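You operate a simulated robot arm through the tools that you are given. There is no shell and no other tool. Be economical: measure what you need, move in short steps, check, and stop when the job is done.

The job below is to be done with a simulated two-armed robot. You get a single attempt, and the scene is never put back.

Task
Rack the dry frame, shut and lock the lid, carry the rack clear with both hands.
Fine: main switch stays OFF, the full frames stay in the basket, knob at LOCK, rack still on the end of the long table, a rack's width further from the drum; nothing dropped, broken or left on.

Only the result counts: the job must be done as asked and must still hold three seconds after the hand-in. Knocking over, shifting, dropping, spilling or breaking anything else fails it. Lids that push on must go on centred and level and be pressed home; caps that screw on are set level and turned clockwise until they are tight.

Robot
Two 7-joint arms with two-finger parallel grippers on one trunk, on a base that drives. Base frame: it is fixed to the floor where the robot stands at the start and does not move with it; the origin is under the middle of the robot, x ahead of it, y to its left, z up. Units: mm, rad, N and s.
The left shoulder is at the start at [110, 169, 1261], the right one opposite. With the tool pointing down near the work surface each hand reaches from about 680 to 760 mm from the robot's upright axis, wherever it stands, measured 20 degrees to its own side. Places, roughly: end of the long table [800, 500, 800]; extractor [1200, -200, 700]; honey frame [1250, 0, 750]; lid on the table side [1200, -100, 1100]; red knob on the bar [1100, -200, 1000]. Payload 1.57 kg a hand.
The tool frame of a hand sits at the grasp point between the pads (the TCP): z along the fingers, y along the line on which they close. The tips reach 30 mm beyond it. Largest opening 80 mm; finger width 17, thickness 12; the body of the gripper, 40 by 82 mm, starts 80 mm behind the TCP.
Orientation is told as [roll, pitch, yaw] about the base's x, y, z axes, in that order, counted from this pose: with the fingers straight down and closing along the base's y, the tool's x points along the base's -x, its y along +y and its z along -z.

Tools
- The arms move only by the tool move_arm. It takes "left_targets", "right_targets" or both (then of equal length, played together; a hand with none holds still); each is a list of rows, each an object (a shift or turn left out is 0, a gripper value left out holds the last) with "rotation": the turn, a rotation vector about the tool's x, y, z in rad, a list of three; "slide": the shift along the tool's x, y, z in mm, a list of three; "claw": the gripper command, from -1 (shut) to 1 (fully open), values between in proportion. In form: [{"rotation": [rx, ry, rz], "slide": [tx, ty, tz], "claw": claw}, ...]. A call has 1 to 10 rows; each row is the pose to reach, as a shift and turn from the pose commanded when the call began, along the tool's axes at that moment. Rows are played at 5 a second. More than 50 mm and 0.15 rad between two rows, or a gripper value outside its range, and nothing of the call is played. A pose out of reach is approached as far as the arm can. The call stops where the force on the tool passes 40 N (or 10 N more than at its start, if that is more) or the arm is blocked; 0.2 s more then pass. Each finger travels about 72 mm/s and halts on what it meets, pressing with about 21 N; the grip force reading is that of the motor and also rises with nothing between the fingers. The clock runs only during rows and for 0.2 s after the last one: add rows that repeat a pose to give the fingers time. It gives the time, the measured TCP pose, the force on the tool (base axes), the opening and the grip force at its end, in the units of the frame above (readings bear some noise), with the torque about the TCP (base axes, N m) and any sound that the robot's microphone picked up, and new pictures: "pictures" is both (left out), scene, wrist or none (wrist: the cameras of the hands that moved).
- Cameras (640 x 400 px; columns grow to the right, rows downward): "scene" is now at [162.2, 12.8, 1451.7]; the picture's right is [0.17, -0.99, 0.00], its down [-0.68, -0.12, -0.72] and it looks along [0.71, 0.12, -0.69] (base axes); focal length 274 px, centre (320, 200). "left" rides on the left gripper at [72, 7, -122] in its tool frame; the picture's right is [-0.09, 1.00, 0.00], its down [-0.84, -0.08, -0.54] and it looks along [-0.54, -0.05, 0.84] (tool axes); focal length 238 px, centre (320, 200). "right" rides on the right gripper at [72, -7, -122] in its tool frame; the picture's right is [0.09, 1.00, 0.00], its down [-0.84, 0.08, -0.54] and it looks along [-0.54, 0.05, 0.84] (tool axes); focal length 238 px, centre (320, 200). There is no depth. A picture from a camera that has moved, and an enlarged one, comes with that camera's place and axes in the base frame and with its lens.
- lift_body(by): slides the trunk up (or, below 0, down) by that many mm; the arms and the scene camera ride with it, the base frame stays. It gives what a move gives, with no picture.
- roll_base(legs): drives the robot by 1 to 6 legs, each [ahead, left, turn to the left] in mm, mm and rad, along the robot's own axes; the way and the turn of a leg run together, so that a leg with both is an arc; at most 1500 mm and 3.142 rad a leg. The arms and the cameras ride along, it lands a little off, and it stops where it bumps. It gives what a move gives, and a new picture of the scene camera.
- head_to(pan, tilt): turns the head with the scene camera to pan (to the left, within 1.501 rad either way) and tilt (down, from -0.506 to 1.204), counted from straight ahead of the robot. It gives what a move gives, and a new picture of the scene camera.
- zoom(camera, box): a new picture of the part [left, top, right, bottom] of that camera's present view, enlarged. It takes no simulated time.
- job_done(): hands the job in; it is judged then, once.

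Go step by step. Nothing tells you exact positions but the pictures and the camera data: compare them with the known pose of the tool, close in by small moves and look again before you grip or let go. The budget is 120 turns and 260 pictures, counting those below and the enlarged ones. Unless the task says otherwise, let go and move clear before handing in, and close with one line.

The tools are called after "Request:" as name(argument=value, ...) on one line, values as JSON. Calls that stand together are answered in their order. move_arm: Moves the arms, as the interface text tells. Its arguments: {"type":"object","properties":{"left_targets":{"type":"array"},"right_targets":{"type":"array"},"pictures":{"type":"string","enum":["both","scene","wrist","none"]}},"required":[]} The other tools are called the same way: lift_body (by) slides the trunk up or down; roll_base (legs) drives the base; head_to (pan, tilt) turns the head that bears the scene camera; zoom (camera, box) takes an enlarged picture of a part of a camera's view; job_done () hands the job in.

At the start:

```text
time_s: 0.0
left_ee_pos: [656.7, 272.4, 993.3]
left_ee_rot: [0.0, 0.0, 0.002]
left_wrist_force: [0.6, 0.6, -0.3]
left_moment: [0.01, 0.05, 0.0]
left_width: 80.2
left_finger_force: 0.1
right_ee_pos: [639.2, -309.9, 1001.9]
right_ee_rot: [0.001, 0.001, -0.002]
right_wrist_force: [0.4, 1.2, -0.2]
right_moment: [-0.03, 0.0, 0.02]
right_width: 80.0
right_finger_force: 0.1
trunk travel left (down, up): [-575.0, 315.0]
robot x, y, heading: [-2.5, 1.1, 0.002]
head pan, tilt: [0.168, 0.764]
```

scene: 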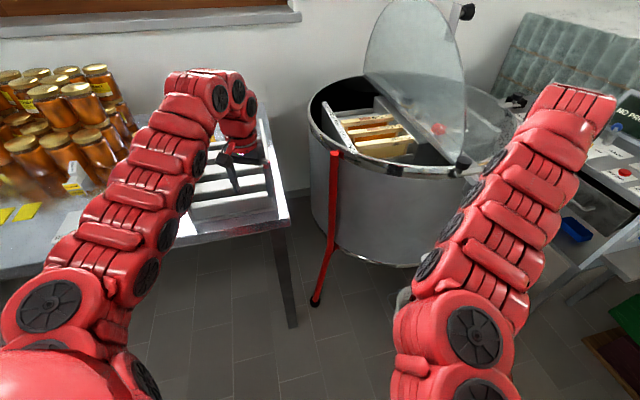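
right: 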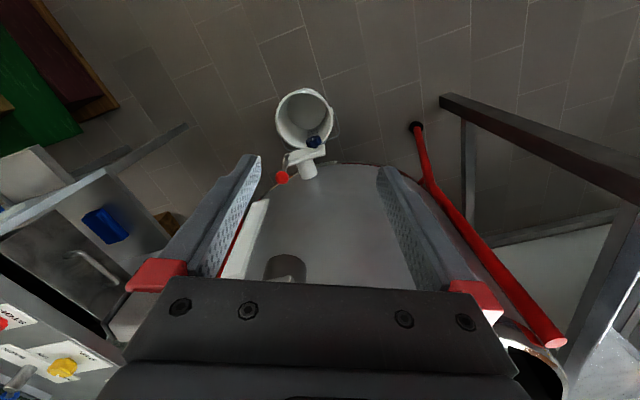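
left: 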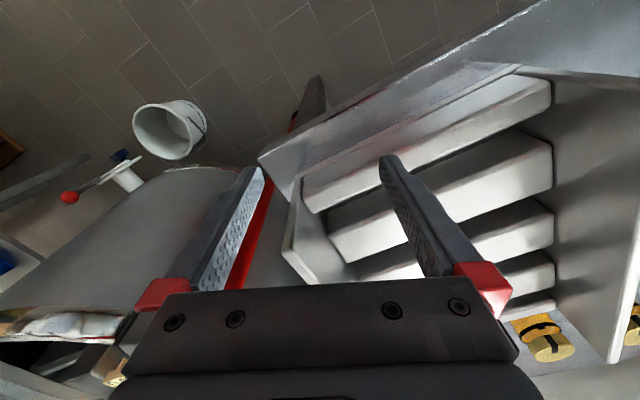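

I see a drum extractor ahead with one lid half open, frames in it, the long table to the left with a rack at its end, and a control box to the right. I'll look closer before moving.

Request:
zoom(camera="scene", box=[290, 0, 530, 200])

Request:
zoom(camera="scene", box=[500, 60, 640, 240])

Request:
zoom(camera="scene", box=[0, 50, 320, 300])

```text
2.00 times, centred on (410, 100) of scene
camera zoom: at [162.2, 12.8, 1451.7], right [0.17, -0.99, 0.0], down [-0.68, -0.12, -0.72], along [0.71, 0.12, -0.69], focal length 548 px, centre (140, 400)
```

zoom: 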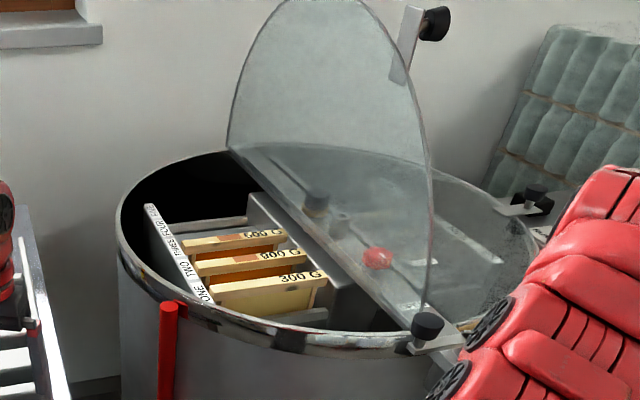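

```text
2.22 times, centred on (570, 150) of scene
camera zoom: at [162.2, 12.8, 1451.7], right [0.17, -0.99, 0.0], down [-0.68, -0.12, -0.72], along [0.71, 0.12, -0.69], focal length 609 px, centre (-236, 311)
```

zoom: 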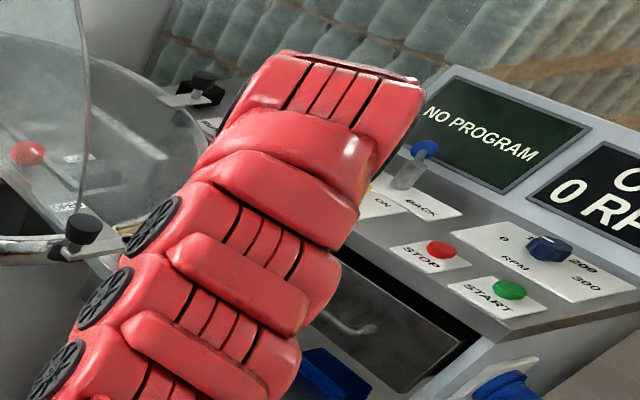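

```text
1.60 times, centred on (160, 175) of scene
camera zoom: at [162.2, 12.8, 1451.7], right [0.17, -0.99, 0.0], down [-0.68, -0.12, -0.72], along [0.71, 0.12, -0.69], focal length 439 px, centre (576, 240)
```

zoom: 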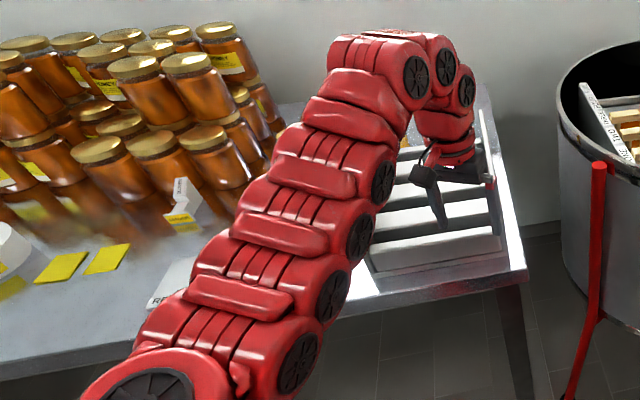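

The arms hide parts of the scene; I'll pan the head to look at the table and the control box.

Request:
head_to(pan=0.6, tilt=0.7)

Request:
head_to(pan=-0.5, tilt=0.6)

```text
time_s: 0.9
left_ee_pos: [656.5, 272.6, 992.0]
left_ee_rot: [0.0, -0.001, 0.002]
left_wrist_force: [-0.3, -1.0, -0.4]
left_moment: [-0.04, 0.0, 0.02]
left_width: 80.2
left_finger_force: 0.0
right_ee_pos: [639.8, -309.1, 1002.2]
right_ee_rot: [0.0, -0.002, 0.0]
right_wrist_force: [-0.9, 1.0, 0.8]
right_moment: [0.0, -0.02, -0.02]
right_width: 80.0
right_finger_force: 0.1
trunk travel left (down, up): [-575.0, 315.0]
robot x, y, heading: [0.7, -4.2, -0.0]
head pan, tilt: [0.6, 0.7]
camera scene: at [151.3, 47.0, 1457.1], right [0.56, -0.83, 0.0], down [-0.53, -0.36, -0.76], along [0.63, 0.43, -0.64], focal length 274 px, centre (320, 200)
```

scene: 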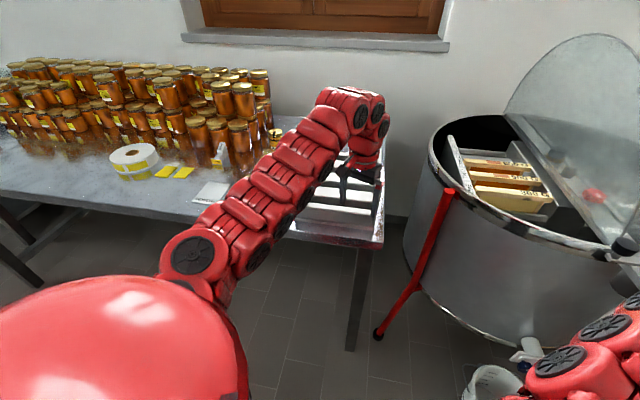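

```text
time_s: 2.2
left_ee_pos: [656.6, 273.2, 992.6]
left_ee_rot: [0.001, -0.003, 0.002]
left_wrist_force: [-0.6, -0.1, 0.8]
left_moment: [0.01, -0.02, 0.03]
left_width: 79.8
left_finger_force: 0.0
right_ee_pos: [640.5, -309.4, 1002.7]
right_ee_rot: [0.002, 0.0, 0.0]
right_wrist_force: [0.1, -0.1, -0.8]
right_moment: [0.0, -0.01, 0.01]
right_width: 80.2
right_finger_force: 0.0
trunk travel left (down, up): [-575.0, 315.0]
robot x, y, heading: [-3.2, -3.3, -0.001]
head pan, tilt: [-0.499, 0.6]
camera scene: at [158.8, -43.2, 1465.7], right [-0.48, -0.88, 0.0], down [-0.5, 0.27, -0.82], along [0.72, -0.39, -0.57], focal length 274 px, centre (320, 200)
```

scene: 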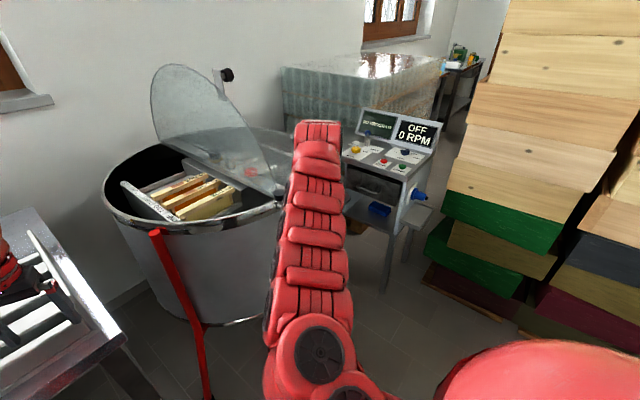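

Request:
zoom(camera="scene", box=[330, 100, 450, 220])

Request:
zoom(camera="scene", box=[100, 140, 300, 240])

```text
3.33 times, centred on (390, 160) of scene
camera zoom: at [158.8, -43.2, 1465.7], right [-0.48, -0.88, 0.0], down [-0.5, 0.27, -0.82], along [0.72, -0.39, -0.57], focal length 914 px, centre (87, 333)
```

zoom: 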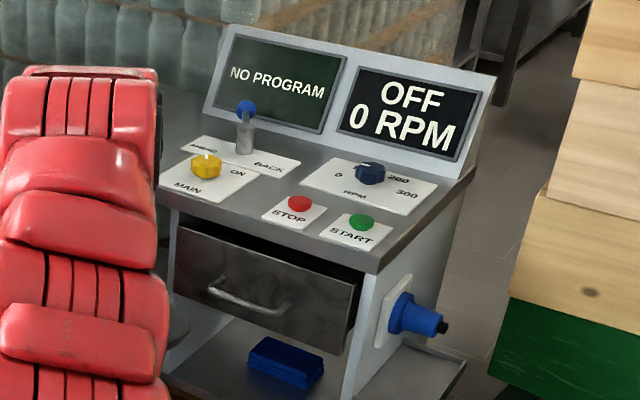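

```text
3.20 times, centred on (200, 190) of scene
camera zoom: at [158.8, -43.2, 1465.7], right [-0.48, -0.88, 0.0], down [-0.5, 0.27, -0.82], along [0.72, -0.39, -0.57], focal length 877 px, centre (704, 232)
```

zoom: 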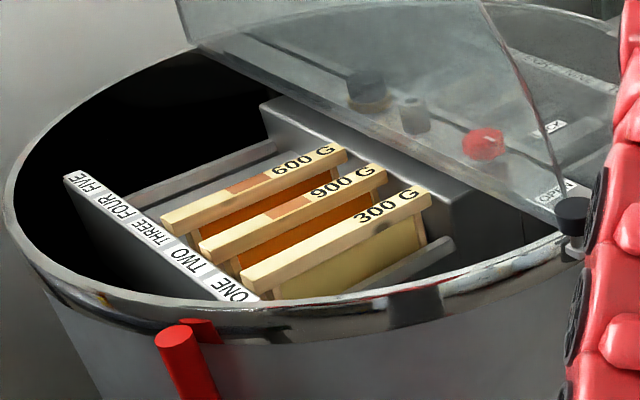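

Slot ONE holds the pale, empty 300 g frame — that's the dry one; TWO (900 g) and THREE (600 g) are full. Main is OFF. Next I'll lift the left hand to see the rack and the table.

Request:
move_arm(left_targets=[{"slide": [0, 0, -50]}, {"slide": [0, 0, -100]}, {"slide": [0, 0, -150]}, {"slide": [30, 0, -190]}], pictures="wrist")

Request:
head_to(pan=0.45, tilt=0.85)

```text
time_s: 3.2
left_ee_pos: [693.7, 280.0, 1033.7]
left_ee_rot: [0.001, -0.001, 0.001]
left_wrist_force: [-0.5, -0.1, -0.1]
left_moment: [-0.02, 0.02, 0.01]
left_width: 80.1
left_finger_force: 0.0
left hand out of reach, approached as far as the arm can: row 1, 2, 3, 4
right_ee_pos: [640.3, -310.5, 1002.2]
right_ee_rot: [0.001, 0.0, -0.001]
right_wrist_force: [0.7, -0.3, -0.2]
right_moment: [-0.01, -0.03, 0.02]
right_width: 80.1
right_finger_force: 0.1
trunk travel left (down, up): [-575.0, 315.0]
robot x, y, heading: [-3.8, 0.1, -0.002]
head pan, tilt: [-0.499, 0.6]
camera left: at [621.0, 288.2, 1154.6], right [0.09, 1.0, 0.0], down [0.84, -0.08, 0.54], along [0.54, -0.05, -0.84], focal length 238 px, centre (320, 200)
```

left: 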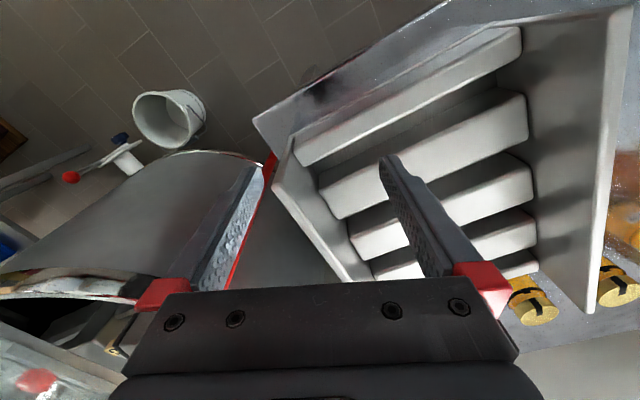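

```text
time_s: 4.5
left_ee_pos: [693.4, 280.1, 1033.0]
left_ee_rot: [-0.001, 0.0, 0.002]
left_wrist_force: [0.0, 0.3, 0.7]
left_moment: [0.01, 0.0, -0.02]
left_width: 79.8
left_finger_force: 0.0
right_ee_pos: [640.1, -309.6, 1001.7]
right_ee_rot: [-0.001, 0.0, -0.001]
right_wrist_force: [0.4, 0.2, -0.1]
right_moment: [-0.03, 0.01, 0.01]
right_width: 79.9
right_finger_force: 0.1
trunk travel left (down, up): [-575.0, 315.0]
robot x, y, heading: [1.1, 1.5, -0.003]
head pan, tilt: [0.45, 0.85]
camera scene: at [151.6, 33.0, 1444.8], right [0.43, -0.9, 0.0], down [-0.68, -0.33, -0.66], along [0.59, 0.29, -0.75], focal length 274 px, centre (320, 200)
```

scene: 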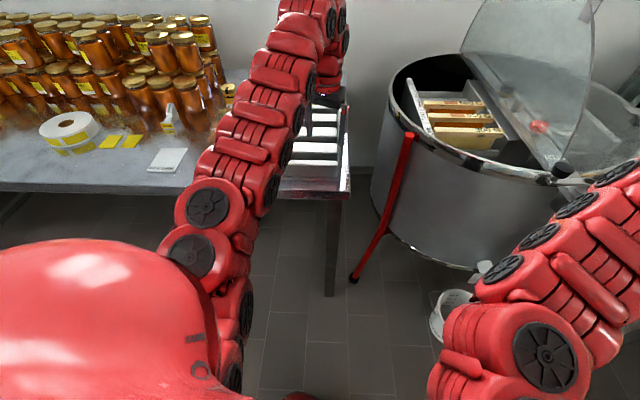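

I'll back off and shift left so that the rack comes between the arms in the scene view, with the trunk raised.

Request:
roll_base(legs=[[-350, 0, 0], [0, 450, 0]])

Request:
lift_body(by=300)

Request:
head_to(pan=-0.1, tilt=0.75)

```text
time_s: 9.1
left_ee_pos: [341.8, 738.1, 1032.2]
left_ee_rot: [0.0, 0.0, -0.001]
left_wrist_force: [-0.9, -0.7, 0.4]
left_moment: [-0.05, 0.01, 0.01]
left_width: 80.2
left_finger_force: 0.1
right_ee_pos: [287.4, 147.7, 1002.1]
right_ee_rot: [-0.001, -0.001, -0.003]
right_wrist_force: [0.3, 0.1, 0.0]
right_moment: [-0.01, 0.02, -0.02]
right_width: 80.0
right_finger_force: 0.1
trunk travel left (down, up): [-575.0, 315.0]
robot x, y, heading: [-351.6, 457.4, -0.004]
head pan, tilt: [0.45, 0.85]
camera scene: at [-200.4, 491.1, 1444.8], right [0.43, -0.9, 0.0], down [-0.68, -0.33, -0.66], along [0.59, 0.29, -0.75], focal length 274 px, centre (320, 200)
```

scene: 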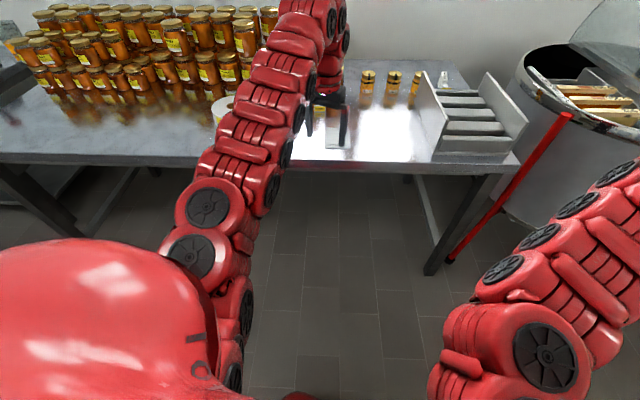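

```text
time_s: 12.1
left_ee_pos: [342.5, 738.4, 1332.3]
left_ee_rot: [0.0, -0.002, 0.0]
left_wrist_force: [-0.1, 0.6, 1.1]
left_moment: [0.01, 0.0, 0.0]
left_width: 79.8
left_finger_force: 0.0
right_ee_pos: [286.9, 145.9, 1302.2]
right_ee_rot: [0.001, 0.001, 0.0]
right_wrist_force: [0.8, 0.1, 0.1]
right_moment: [0.01, -0.02, 0.02]
right_width: 79.9
right_finger_force: 0.0
trunk travel left (down, up): [-875.0, 15.0]
robot x, y, heading: [-350.0, 456.9, 0.001]
head pan, tilt: [0.45, 0.85]
```

```text
time_s: 13.1
left_ee_pos: [341.5, 737.5, 1332.6]
left_ee_rot: [-0.002, -0.001, 0.001]
left_wrist_force: [-0.9, 1.2, -0.2]
left_moment: [0.02, 0.03, -0.01]
left_width: 79.8
left_finger_force: 0.0
right_ee_pos: [287.3, 146.4, 1302.0]
right_ee_rot: [0.001, 0.0, -0.001]
right_wrist_force: [0.1, -0.3, 0.4]
right_moment: [0.04, 0.01, -0.01]
right_width: 80.1
right_finger_force: 0.1
trunk travel left (down, up): [-875.0, 15.0]
robot x, y, heading: [-351.4, 458.8, -0.003]
head pan, tilt: [-0.099, 0.75]
camera scene: at [-188.4, 448.6, 1752.8], right [-0.1, -1.0, 0.0], down [-0.68, 0.07, -0.73], along [0.73, -0.07, -0.68], focal length 274 px, centre (320, 200)
```

scene: 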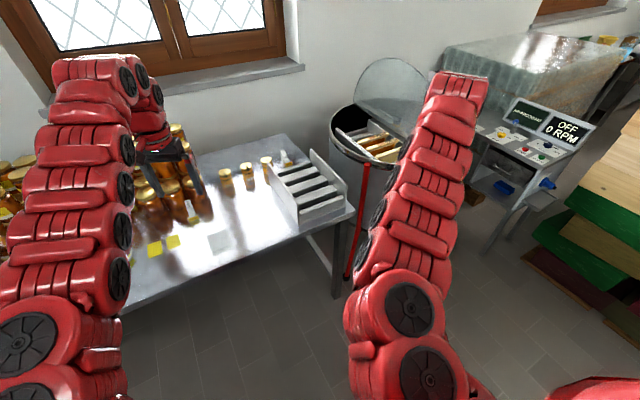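

Request:
zoom(camera="scene", box=[200, 120, 370, 250])

Request:
zoom(camera="scene", box=[120, 190, 260, 280])

Request:
zoom(camera="scene", box=[300, 50, 460, 180])

```text
3.08 times, centred on (285, 185) of scene
camera zoom: at [-188.4, 448.6, 1752.8], right [-0.1, -1.0, 0.0], down [-0.68, 0.07, -0.73], along [0.73, -0.07, -0.68], focal length 844 px, centre (428, 246)
```

zoom: 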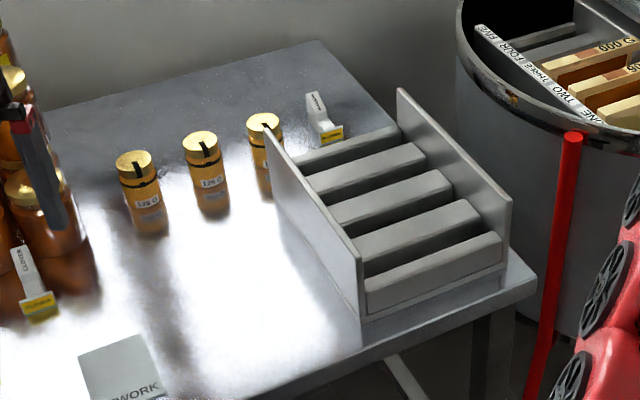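

```text
4.44 times, centred on (190, 235) of scene
camera zoom: at [-188.4, 448.6, 1752.8], right [-0.1, -1.0, 0.0], down [-0.68, 0.07, -0.73], along [0.73, -0.07, -0.68], focal length 1218 px, centre (898, 44)
```

zoom: 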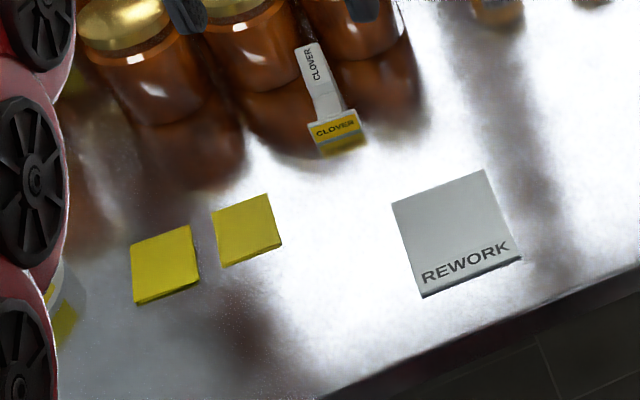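

```text
3.08 times, centred on (380, 115) of scene
camera zoom: at [-188.4, 448.6, 1752.8], right [-0.1, -1.0, 0.0], down [-0.68, 0.07, -0.73], along [0.73, -0.07, -0.68], focal length 844 px, centre (135, 462)
```

zoom: 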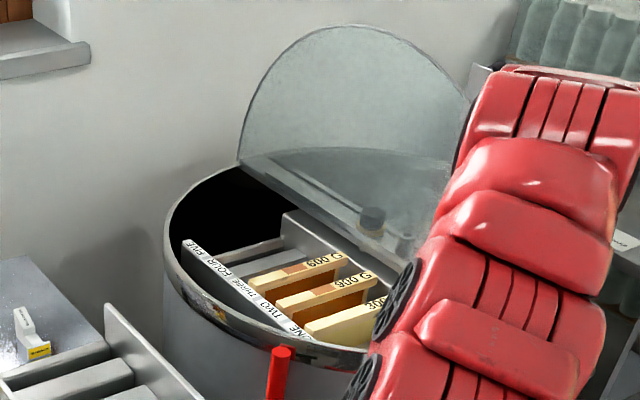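

I now see the rack: two side walls with slotted blocks between, four slots, its slots nearly parallel to the frames. Now I'll view the drum squarely between the arms from above.

Request:
roll_base(legs=[[0, -600, 0], [250, 0, 0]])

Request:
head_to(pan=0.0, tilt=0.6)

```text
time_s: 17.8
left_ee_pos: [587.1, 146.7, 1333.5]
left_ee_rot: [-0.001, -0.002, 0.001]
left_wrist_force: [0.0, 0.9, -0.3]
left_moment: [0.04, 0.01, 0.01]
left_width: 79.9
left_finger_force: 0.0
right_ee_pos: [534.0, -443.5, 1302.4]
right_ee_rot: [-0.001, -0.002, -0.003]
right_wrist_force: [0.4, 1.1, -0.2]
right_moment: [0.01, 0.0, -0.02]
right_width: 79.6
right_finger_force: 0.1
trunk travel left (down, up): [-875.0, 15.0]
robot x, y, heading: [-106.1, -132.1, 0.002]
head pan, tilt: [-0.099, 0.75]
camera scene: at [57.6, -141.9, 1753.1], right [-0.1, -0.99, 0.0], down [-0.68, 0.07, -0.73], along [0.73, -0.07, -0.68], focal length 274 px, centre (320, 200)
```

scene: 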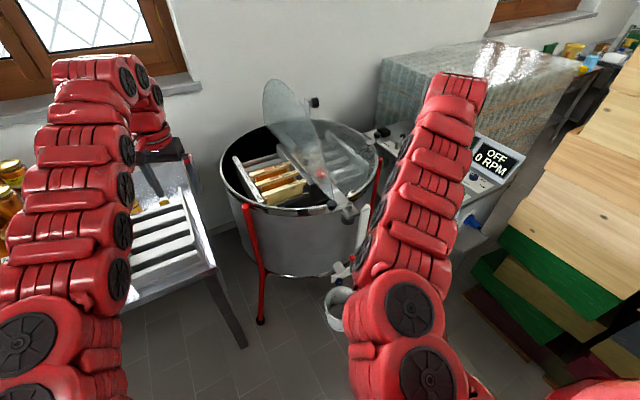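

```text
time_s: 18.5
left_ee_pos: [590.6, 146.1, 1332.4]
left_ee_rot: [0.0, -0.001, 0.001]
left_wrist_force: [1.3, -0.1, -0.1]
left_moment: [-0.01, 0.02, 0.01]
left_width: 80.2
left_finger_force: 0.2
right_ee_pos: [535.5, -444.0, 1302.8]
right_ee_rot: [0.0, 0.0, -0.001]
right_wrist_force: [-0.8, 0.3, 0.5]
right_moment: [0.03, 0.03, -0.01]
right_width: 79.9
right_finger_force: 0.1
trunk travel left (down, up): [-875.0, 15.0]
robot x, y, heading: [-105.2, -133.9, -0.002]
head pan, tilt: [0.0, 0.6]
camera scene: at [66.5, -133.5, 1765.6], right [0.0, -1.0, 0.0], down [-0.57, 0.0, -0.82], along [0.82, 0.0, -0.57], focal length 274 px, centre (320, 200)
```

scene: 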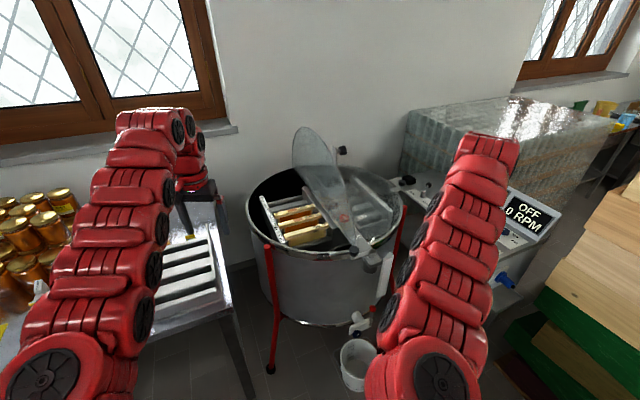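

Request:
zoom(camera="scene", box=[235, 110, 425, 270])

Request:
zoom(camera="scene", box=[280, 160, 400, 260])

```text
2.50 times, centred on (330, 190) of scene
camera zoom: at [66.5, -133.5, 1765.6], right [0.0, -1.0, 0.0], down [-0.57, 0.0, -0.82], along [0.82, 0.0, -0.57], focal length 685 px, centre (295, 225)
```

zoom: 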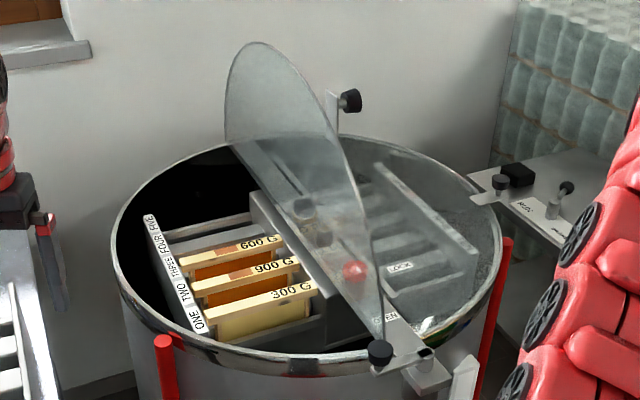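

```text
4.00 times, centred on (340, 210) of scene
camera zoom: at [66.5, -133.5, 1765.6], right [0.0, -1.0, 0.0], down [-0.57, 0.0, -0.82], along [0.82, 0.0, -0.57], focal length 1097 px, centre (240, 160)
```

zoom: 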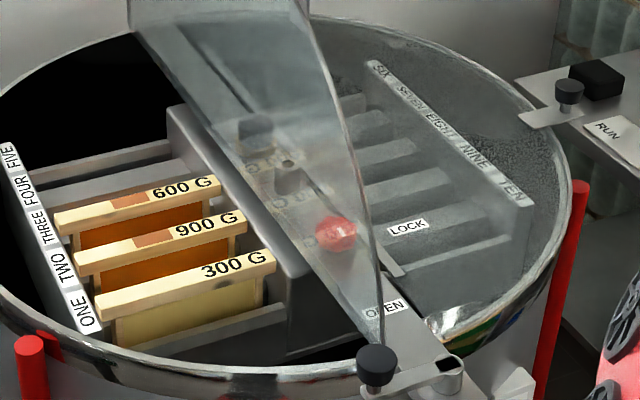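

The rim/frames are turned about 24°; frame ONE's top bar runs roughly (983,26)→(1069,-167) at z≈937, the lid hinge bar lies along (0.91,0.41). I'll approach with heading −0.4 to pick with the left hand, turning the left tool so that it closes across the bar.

Request:
roll_base(legs=[[0, 0, -0.4], [269, 188, 0]])

Request:
move_arm(left_targets=[{"rotation": [0, 0, 0.15]}, {"rotation": [0, 0, 0.3]}, {"rotation": [0, 0, 0.45]}, {"rotation": [0, 0, 0.6]}, {"rotation": [0, 0, 0.75]}, {"rotation": [0, 0, 0.75]}], pictures="wrist")

Request:
head_to(pan=0.4, tilt=0.75)

```text
time_s: 21.9
left_ee_pos: [964.6, -78.8, 1333.7]
left_ee_rot: [0.002, -0.003, -0.402]
left_wrist_force: [-0.7, -0.1, 0.3]
left_moment: [0.0, -0.05, 0.02]
left_width: 80.0
left_finger_force: 0.0
right_ee_pos: [683.8, -601.2, 1302.7]
right_ee_rot: [0.003, -0.003, -0.402]
right_wrist_force: [0.3, -0.2, 0.0]
right_moment: [-0.01, -0.02, 0.02]
right_width: 80.1
right_finger_force: 0.1
trunk travel left (down, up): [-875.0, 15.0]
robot x, y, heading: [215.2, -64.6, -0.399]
head pan, tilt: [0.0, 0.6]
camera scene: at [372.9, -132.5, 1766.0], right [-0.39, -0.92, 0.0], down [-0.52, 0.22, -0.83], along [0.76, -0.32, -0.56], focal length 274 px, centre (320, 200)
```

scene: 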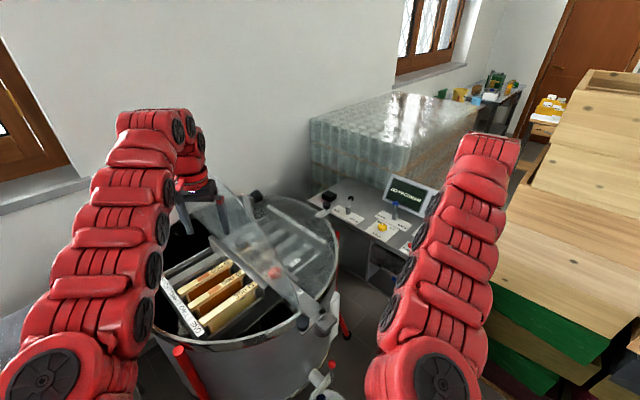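

```text
time_s: 23.3
left_ee_pos: [967.7, -78.9, 1332.4]
left_ee_rot: [0.0, -0.001, -1.152]
left_wrist_force: [-0.4, 1.5, -0.6]
left_moment: [0.0, -0.01, 0.0]
left_width: 79.6
left_finger_force: 0.1
right_ee_pos: [687.8, -600.7, 1302.0]
right_ee_rot: [0.001, -0.001, -0.404]
right_wrist_force: [0.0, 0.2, 0.8]
right_moment: [0.0, 0.02, 0.0]
right_width: 80.1
right_finger_force: 0.0
trunk travel left (down, up): [-875.0, 15.0]
robot x, y, heading: [216.0, -67.1, -0.404]
head pan, tilt: [0.0, 0.6]
camera left: at [943.9, -9.7, 1454.4], right [0.95, 0.32, 0.0], down [0.27, -0.8, 0.54], along [0.17, -0.51, -0.84], focal length 238 px, centre (320, 200)
```

left: 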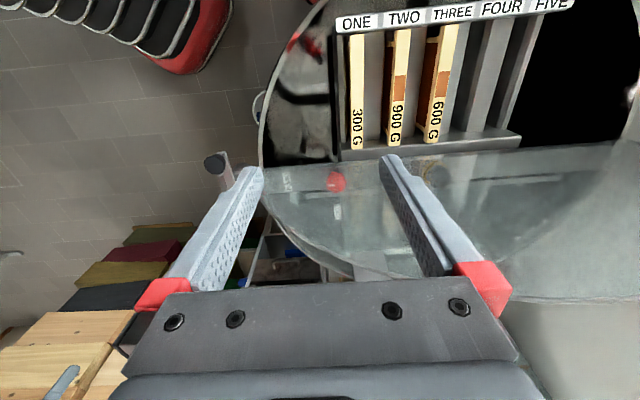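

```text
time_s: 24.2
left_ee_pos: [967.2, -79.5, 1333.4]
left_ee_rot: [0.0, 0.001, -1.152]
left_wrist_force: [0.2, 0.4, 0.5]
left_moment: [0.01, -0.02, 0.0]
left_width: 80.2
left_finger_force: 0.1
right_ee_pos: [686.2, -601.3, 1302.6]
right_ee_rot: [0.0, -0.001, -0.403]
right_wrist_force: [0.0, -0.2, -0.8]
right_moment: [0.0, 0.0, 0.01]
right_width: 80.0
right_finger_force: 0.2
trunk travel left (down, up): [-875.0, 15.0]
robot x, y, heading: [218.2, -59.7, -0.397]
head pan, tilt: [0.4, 0.75]
camera scene: at [376.6, -97.9, 1752.9], right [0.0, -1.0, 0.0], down [-0.68, 0.0, -0.73], along [0.73, 0.0, -0.68], focal length 274 px, centre (320, 200)
```

scene: 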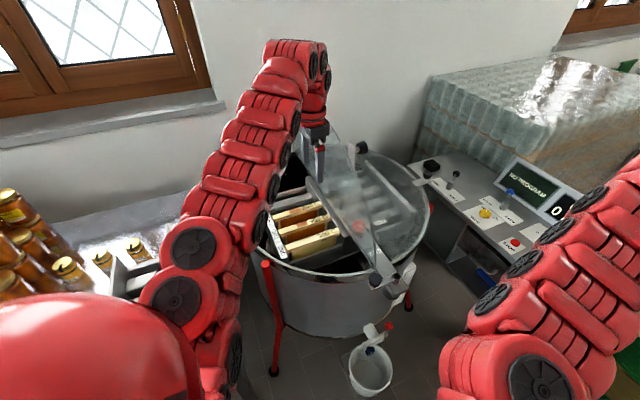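

The wrist view shows frame ONE's bar centred near (1041,-67), aligned with my tool. I'll drive over it and lower the trunk to look again.

Request:
roll_base(legs=[[63, 40, 0]])

Request:
lift_body(by=-260)

Request:
move_arm(left_targets=[{"slide": [0, 0, 0]}], pictures="wrist")

```text
time_s: 25.2
left_ee_pos: [1035.3, -68.1, 1336.3]
left_ee_rot: [0.003, -0.003, -1.152]
left_wrist_force: [-0.3, -0.7, 0.7]
left_moment: [0.02, -0.01, 0.03]
left_width: 80.1
left_finger_force: 0.0
right_ee_pos: [753.4, -589.7, 1303.7]
right_ee_rot: [0.001, -0.004, -0.404]
right_wrist_force: [-0.5, -1.2, 0.1]
right_moment: [0.0, -0.01, -0.03]
right_width: 80.3
right_finger_force: 0.1
trunk travel left (down, up): [-875.0, 15.0]
robot x, y, heading: [293.5, -51.6, -0.406]
head pan, tilt: [0.4, 0.75]
camera scene: at [442.8, -86.8, 1753.6], right [0.0, -1.0, 0.0], down [-0.68, 0.0, -0.73], along [0.73, 0.0, -0.68], focal length 274 px, centre (320, 200)
```

scene: 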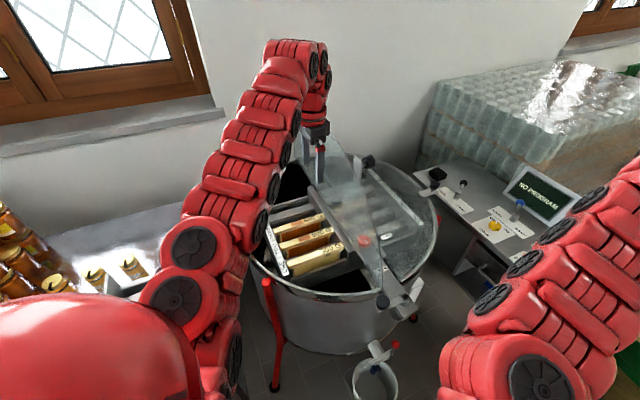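

```text
time_s: 27.9
left_ee_pos: [1039.4, -67.4, 1072.9]
left_ee_rot: [0.001, 0.0, -1.152]
left_wrist_force: [-0.9, 0.6, 0.8]
left_moment: [0.0, 0.0, -0.03]
left_width: 80.2
left_finger_force: 0.0
right_ee_pos: [759.8, -589.8, 1042.3]
right_ee_rot: [0.0, 0.0, -0.405]
right_wrist_force: [-0.9, -0.4, -0.1]
right_moment: [0.01, 0.0, -0.05]
right_width: 79.8
right_finger_force: 0.0
trunk travel left (down, up): [-615.0, 275.0]
robot x, y, heading: [290.6, -51.5, -0.403]
head pan, tilt: [0.4, 0.75]
```

```text
time_s: 28.3
left_ee_pos: [1039.6, -67.8, 1072.0]
left_ee_rot: [0.0, 0.0, -1.152]
left_wrist_force: [-0.4, 0.6, -0.1]
left_moment: [-0.03, 0.02, -0.01]
left_width: 80.0
left_finger_force: 0.0
right_ee_pos: [758.1, -590.0, 1043.8]
right_ee_rot: [0.0, 0.0, -0.407]
right_wrist_force: [0.1, 1.3, 0.2]
right_moment: [-0.02, 0.03, -0.01]
right_width: 80.1
right_finger_force: 0.1
trunk travel left (down, up): [-615.0, 275.0]
robot x, y, heading: [294.2, -51.1, -0.397]
head pan, tilt: [0.4, 0.75]
camera left: at [1016.1, 1.8, 1194.8], right [0.95, 0.32, 0.0], down [0.27, -0.8, 0.54], along [0.17, -0.51, -0.84], focal length 238 px, centre (320, 200)
```

left: 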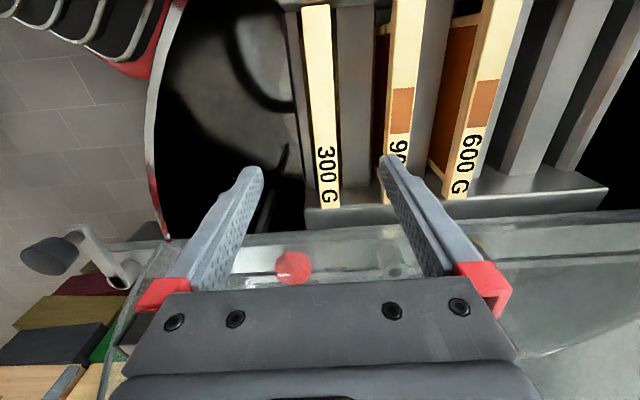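

Bar ONE centred at about (1044,-66). I'll centre on it, lower by trunk to just above, and look.

Request:
lift_body(by=-95)

Request:
move_arm(left_targets=[{"slide": [0, 5, 0]}, {"slide": [0, 5, 0]}], pictures="both")

```text
time_s: 29.6
left_ee_pos: [1039.3, -67.1, 977.3]
left_ee_rot: [-0.001, 0.001, -1.152]
left_wrist_force: [0.3, 0.5, -1.0]
left_moment: [0.0, 0.05, -0.02]
left_width: 79.7
left_finger_force: 0.0
right_ee_pos: [757.1, -590.1, 947.1]
right_ee_rot: [-0.001, 0.0, -0.406]
right_wrist_force: [0.4, 0.2, -0.2]
right_moment: [0.04, -0.02, 0.0]
right_width: 80.0
right_finger_force: 0.1
trunk travel left (down, up): [-520.0, 370.0]
robot x, y, heading: [293.3, -53.4, -0.4]
head pan, tilt: [0.4, 0.75]
```

```text
time_s: 30.2
left_ee_pos: [1043.8, -65.2, 977.2]
left_ee_rot: [-0.001, -0.001, -1.151]
left_wrist_force: [-0.2, -0.4, -0.6]
left_moment: [0.0, 0.01, 0.03]
left_width: 79.9
left_finger_force: 0.1
right_ee_pos: [759.4, -589.5, 947.9]
right_ee_rot: [-0.002, 0.0, -0.405]
right_wrist_force: [0.0, 0.0, 0.8]
right_moment: [0.03, 0.0, 0.02]
right_width: 79.7
right_finger_force: 0.0
trunk travel left (down, up): [-520.0, 370.0]
robot x, y, heading: [293.5, -50.4, -0.399]
head pan, tilt: [0.4, 0.75]
camera scene: at [449.4, -85.4, 1397.9], right [0.0, -1.0, 0.0], down [-0.68, 0.0, -0.73], along [0.73, 0.0, -0.68], focal length 274 px, centre (320, 200)
camera left: at [1020.9, 4.6, 1099.3], right [0.95, 0.32, 0.0], down [0.27, -0.8, 0.54], along [0.17, -0.51, -0.84], focal length 238 px, centre (320, 200)
```

scene: 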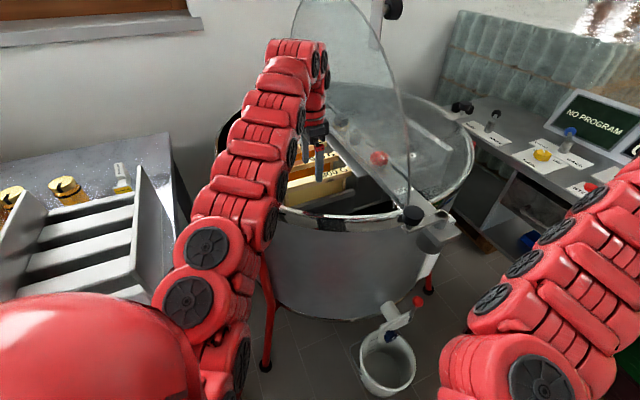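
left: 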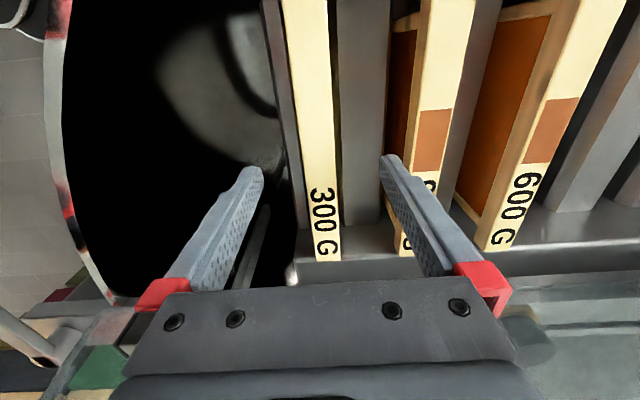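

The bar is centred between the fingers. Lowering to overlap the bar and closing.

Request:
move_arm(left_targets=[{"slide": [0, 0, 10]}, {"slide": [0, 0, 20]}, {"slide": [0, 0, 30]}, {"slide": [0, 0, 34]}], pictures="wrist")

```text
time_s: 31.2
left_ee_pos: [1044.9, -65.6, 943.2]
left_ee_rot: [0.0, 0.0, -1.152]
left_wrist_force: [0.5, -0.4, 0.5]
left_moment: [0.01, -0.03, 0.01]
left_width: 79.8
left_finger_force: 0.0
right_ee_pos: [758.9, -590.7, 946.8]
right_ee_rot: [0.002, 0.001, -0.405]
right_wrist_force: [0.0, -1.0, 0.7]
right_moment: [-0.03, -0.02, 0.0]
right_width: 79.9
right_finger_force: 0.0
trunk travel left (down, up): [-520.0, 370.0]
robot x, y, heading: [290.6, -54.0, -0.401]
head pan, tilt: [0.4, 0.75]
camera left: at [1020.1, 4.3, 1065.6], right [0.95, 0.32, 0.0], down [0.27, -0.8, 0.54], along [0.17, -0.51, -0.84], focal length 238 px, centre (320, 200)
```

left: 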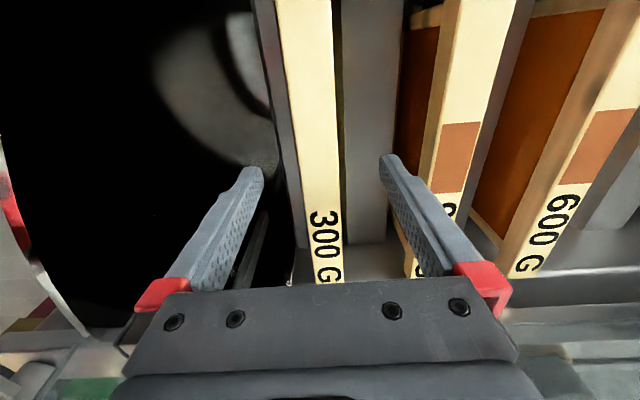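

Request:
move_arm(left_targets=[{"slide": [0, 0, 8]}, {"slide": [0, -1, 8], "claw": 0.3}, {"slide": [0, -1, 8], "claw": -0.3}, {"slide": [0, -1, 8], "claw": -1}, {"slide": [0, -1, 8], "claw": -1}, {"slide": [0, -1, 8], "claw": -1}], pictures="wrist")

```text
time_s: 32.6
left_ee_pos: [1043.7, -66.1, 937.0]
left_ee_rot: [0.0, -0.001, -1.15]
left_wrist_force: [-0.1, -1.3, 2.0]
left_moment: [0.05, 0.03, -0.08]
left_width: 25.6
left_finger_force: 21.3
right_ee_pos: [758.0, -589.4, 947.9]
right_ee_rot: [0.002, 0.0, -0.406]
right_wrist_force: [0.7, -0.1, 0.1]
right_moment: [0.01, 0.01, -0.04]
right_width: 80.0
right_finger_force: 0.0
trunk travel left (down, up): [-520.0, 370.0]
robot x, y, heading: [288.9, -50.7, -0.404]
head pan, tilt: [0.4, 0.75]
camera left: at [1019.8, 3.7, 1058.1], right [0.95, 0.32, 0.0], down [0.27, -0.8, 0.54], along [0.17, -0.51, -0.84], focal length 238 px, centre (320, 200)
```

left: 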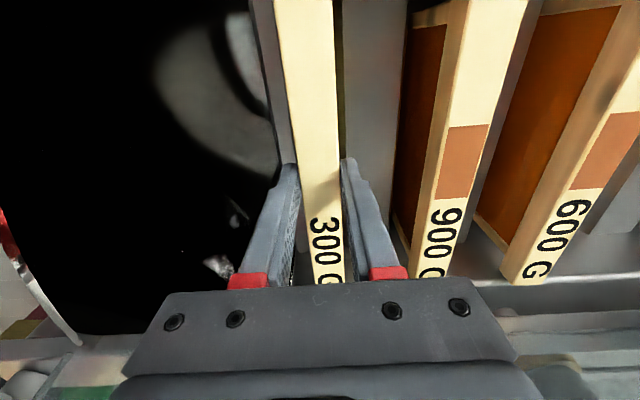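

Gripped at 25.6 mm with 21 N. Testing a small lift by arm, then the trunk.

Request:
move_arm(left_targets=[{"slide": [0, 0, -15]}, {"slide": [0, 0, -30]}, {"slide": [0, 0, -30]}], pictures="wrist")

```text
time_s: 33.4
left_ee_pos: [1042.2, -64.3, 966.5]
left_ee_rot: [-0.003, -0.001, -1.151]
left_wrist_force: [0.6, 0.3, -3.9]
left_moment: [0.01, 0.0, 0.01]
left_width: 25.7
left_finger_force: 21.2
right_ee_pos: [758.6, -588.6, 948.1]
right_ee_rot: [0.0, 0.002, -0.404]
right_wrist_force: [-1.2, 0.5, -0.5]
right_moment: [-0.02, -0.03, -0.01]
right_width: 79.9
right_finger_force: 0.1
trunk travel left (down, up): [-520.0, 370.0]
robot x, y, heading: [293.6, -50.3, -0.397]
head pan, tilt: [0.4, 0.75]
camera left: at [1019.6, 4.2, 1087.7], right [0.95, 0.32, 0.0], down [0.27, -0.8, 0.54], along [0.17, -0.51, -0.84], focal length 238 px, centre (320, 200)
```

left: 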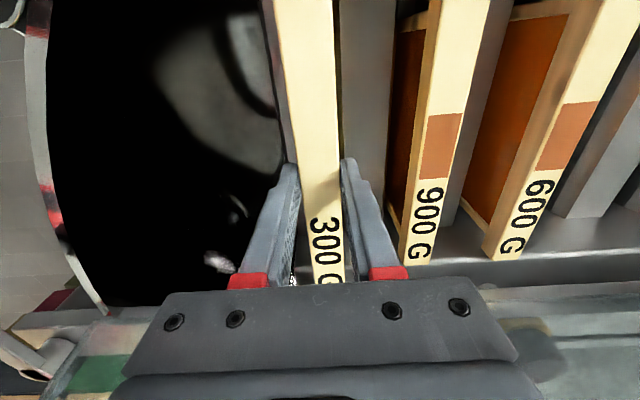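

Frame came free (~3 N). Raising the trunk.

Request:
lift_body(by=260)

Request:
head_to(pan=0.35, tilt=0.6)

```text
time_s: 36.0
left_ee_pos: [1043.1, -65.2, 1226.5]
left_ee_rot: [0.0, 0.0, -1.153]
left_wrist_force: [0.3, 0.8, -3.0]
left_moment: [0.04, 0.0, -0.01]
left_width: 25.8
left_finger_force: 21.1
right_ee_pos: [759.9, -589.5, 1207.4]
right_ee_rot: [0.001, 0.0, -0.405]
right_wrist_force: [-0.7, -0.2, 0.9]
right_moment: [-0.02, -0.01, 0.0]
right_width: 80.3
right_finger_force: 0.2
trunk travel left (down, up): [-780.0, 110.0]
robot x, y, heading: [291.2, -51.5, -0.406]
head pan, tilt: [0.4, 0.75]
```

```text
time_s: 36.7
left_ee_pos: [1042.2, -65.2, 1225.9]
left_ee_rot: [-0.001, 0.0, -1.153]
left_wrist_force: [-0.2, 0.2, -2.2]
left_moment: [0.01, 0.02, 0.02]
left_width: 25.9
left_finger_force: 21.4
right_ee_pos: [759.1, -589.7, 1206.8]
right_ee_rot: [0.0, 0.0, -0.405]
right_wrist_force: [0.0, 0.4, 0.2]
right_moment: [0.0, 0.08, -0.02]
right_width: 80.1
right_finger_force: 0.1
trunk travel left (down, up): [-780.0, 110.0]
robot x, y, heading: [291.2, -55.1, -0.403]
head pan, tilt: [0.351, 0.6]
camera scene: at [455.5, -90.2, 1670.6], right [-0.05, -1.0, 0.0], down [-0.57, 0.03, -0.82], along [0.82, -0.04, -0.57], focal length 274 px, centre (320, 200)
```

scene: 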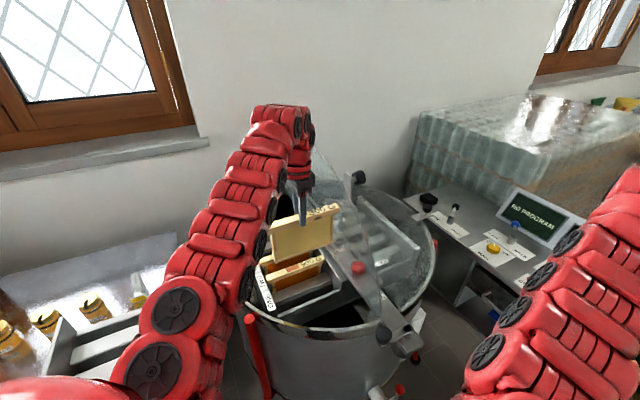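

Frame hangs clear. Now I drive to bring it above the rack.

Request:
roll_base(legs=[[-224, -95, 0], [-172, 405, 0]])

Request:
move_arm(left_targets=[{"slide": [0, 0, 0]}], pictures="wrist")

Request:
head_to(pan=0.25, tilt=0.7)

```text
time_s: 40.8
left_ee_pos: [798.7, 359.7, 1224.5]
left_ee_rot: [-0.001, 0.002, -1.156]
left_wrist_force: [0.0, 0.2, -3.2]
left_moment: [0.01, 0.01, 0.0]
left_width: 25.8
left_finger_force: 20.9
right_ee_pos: [512.5, -162.9, 1207.0]
right_ee_rot: [0.0, 0.0, -0.407]
right_wrist_force: [-0.5, 0.3, 0.0]
right_moment: [0.0, -0.02, -0.01]
right_width: 80.1
right_finger_force: 0.1
trunk travel left (down, up): [-780.0, 110.0]
robot x, y, heading: [49.8, 377.7, -0.406]
head pan, tilt: [0.351, 0.6]
camera scene: at [211.9, 337.3, 1670.6], right [-0.06, -1.0, 0.0], down [-0.56, 0.03, -0.82], along [0.82, -0.05, -0.57], focal length 274 px, centre (320, 200)
```

scene: 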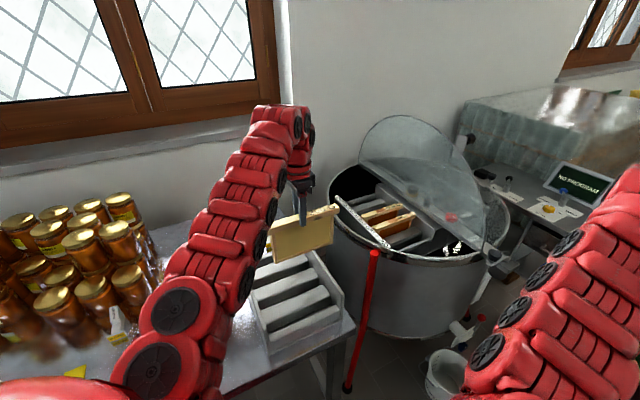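

```text
time_s: 41.1
left_ee_pos: [799.8, 358.6, 1225.9]
left_ee_rot: [-0.001, 0.002, -1.157]
left_wrist_force: [1.0, -0.1, -2.8]
left_moment: [0.03, 0.03, -0.02]
left_width: 25.8
left_finger_force: 20.7
right_ee_pos: [512.4, -162.8, 1206.9]
right_ee_rot: [0.001, 0.002, -0.408]
right_wrist_force: [-0.6, 0.3, -0.4]
right_moment: [0.02, 0.01, 0.0]
right_width: 79.8
right_finger_force: 0.1
trunk travel left (down, up): [-780.0, 110.0]
robot x, y, heading: [49.7, 378.3, -0.408]
head pan, tilt: [0.351, 0.6]
camera left: at [776.2, 429.0, 1347.8], right [0.95, 0.32, 0.0], down [0.27, -0.8, 0.54], along [0.17, -0.51, -0.84], focal length 238 px, centre (320, 200)
```

left: 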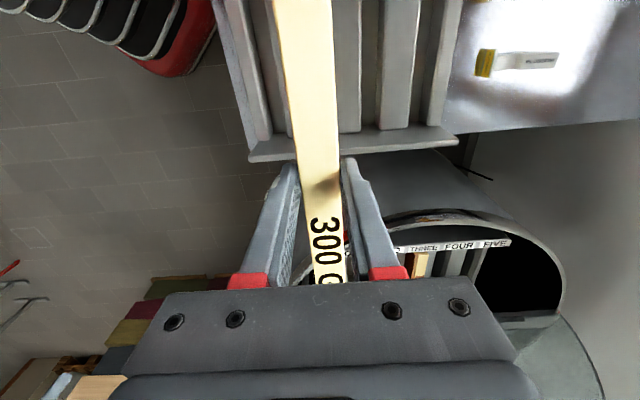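

```text
time_s: 41.8
left_ee_pos: [799.5, 359.9, 1225.9]
left_ee_rot: [0.001, 0.0, -1.157]
left_wrist_force: [-0.5, 0.4, -3.0]
left_moment: [-0.03, 0.03, 0.01]
left_width: 25.6
left_finger_force: 21.2
right_ee_pos: [513.4, -162.0, 1206.6]
right_ee_rot: [0.0, 0.002, -0.41]
right_wrist_force: [0.0, 0.6, 0.0]
right_moment: [0.01, -0.02, 0.0]
right_width: 80.1
right_finger_force: 0.0
trunk travel left (down, up): [-780.0, 110.0]
robot x, y, heading: [46.6, 377.6, -0.405]
head pan, tilt: [0.25, 0.7]
camera scene: at [207.4, 329.6, 1662.0], right [-0.16, -0.99, 0.0], down [-0.64, 0.1, -0.76], along [0.76, -0.12, -0.64], focal length 274 px, centre (320, 200)
```

scene: 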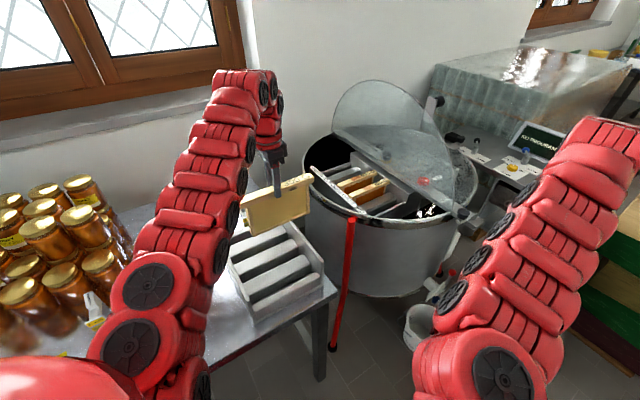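

Request:
zoom(camera="left", box=[200, 0, 480, 175])

Request:
zoom(camera="scene", box=[200, 160, 350, 330])

```text
2.29 times, centred on (340, 88) of left
camera zoom: at [776.2, 429.5, 1348.0], right [0.95, 0.32, 0.0], down [0.27, -0.8, 0.54], along [0.17, -0.51, -0.84], focal length 545 px, centre (274, 457)
```

zoom: 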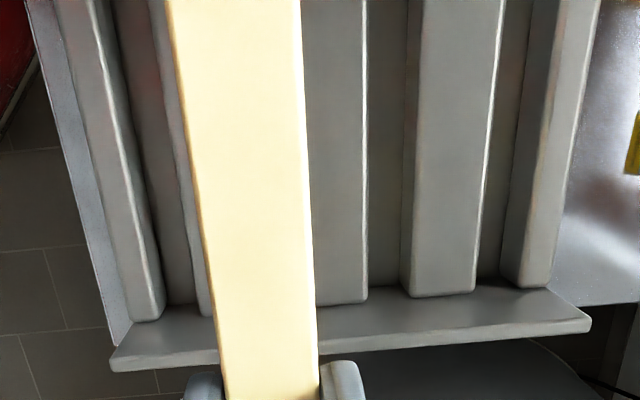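

```text
2.35 times, centred on (275, 245) of scene
camera zoom: at [207.4, 329.6, 1662.0], right [-0.16, -0.99, 0.0], down [-0.64, 0.1, -0.76], along [0.76, -0.12, -0.64], focal length 645 px, centre (426, 94)
```

zoom: 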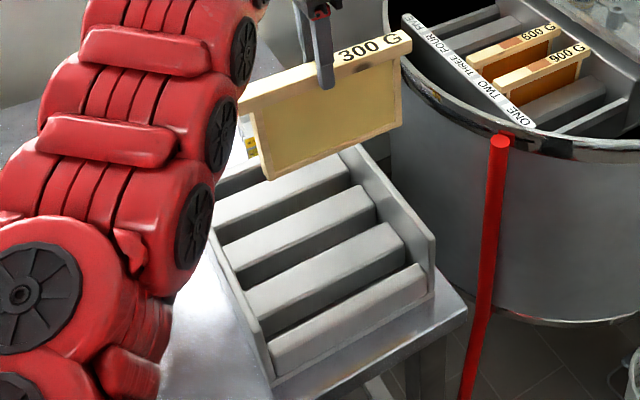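

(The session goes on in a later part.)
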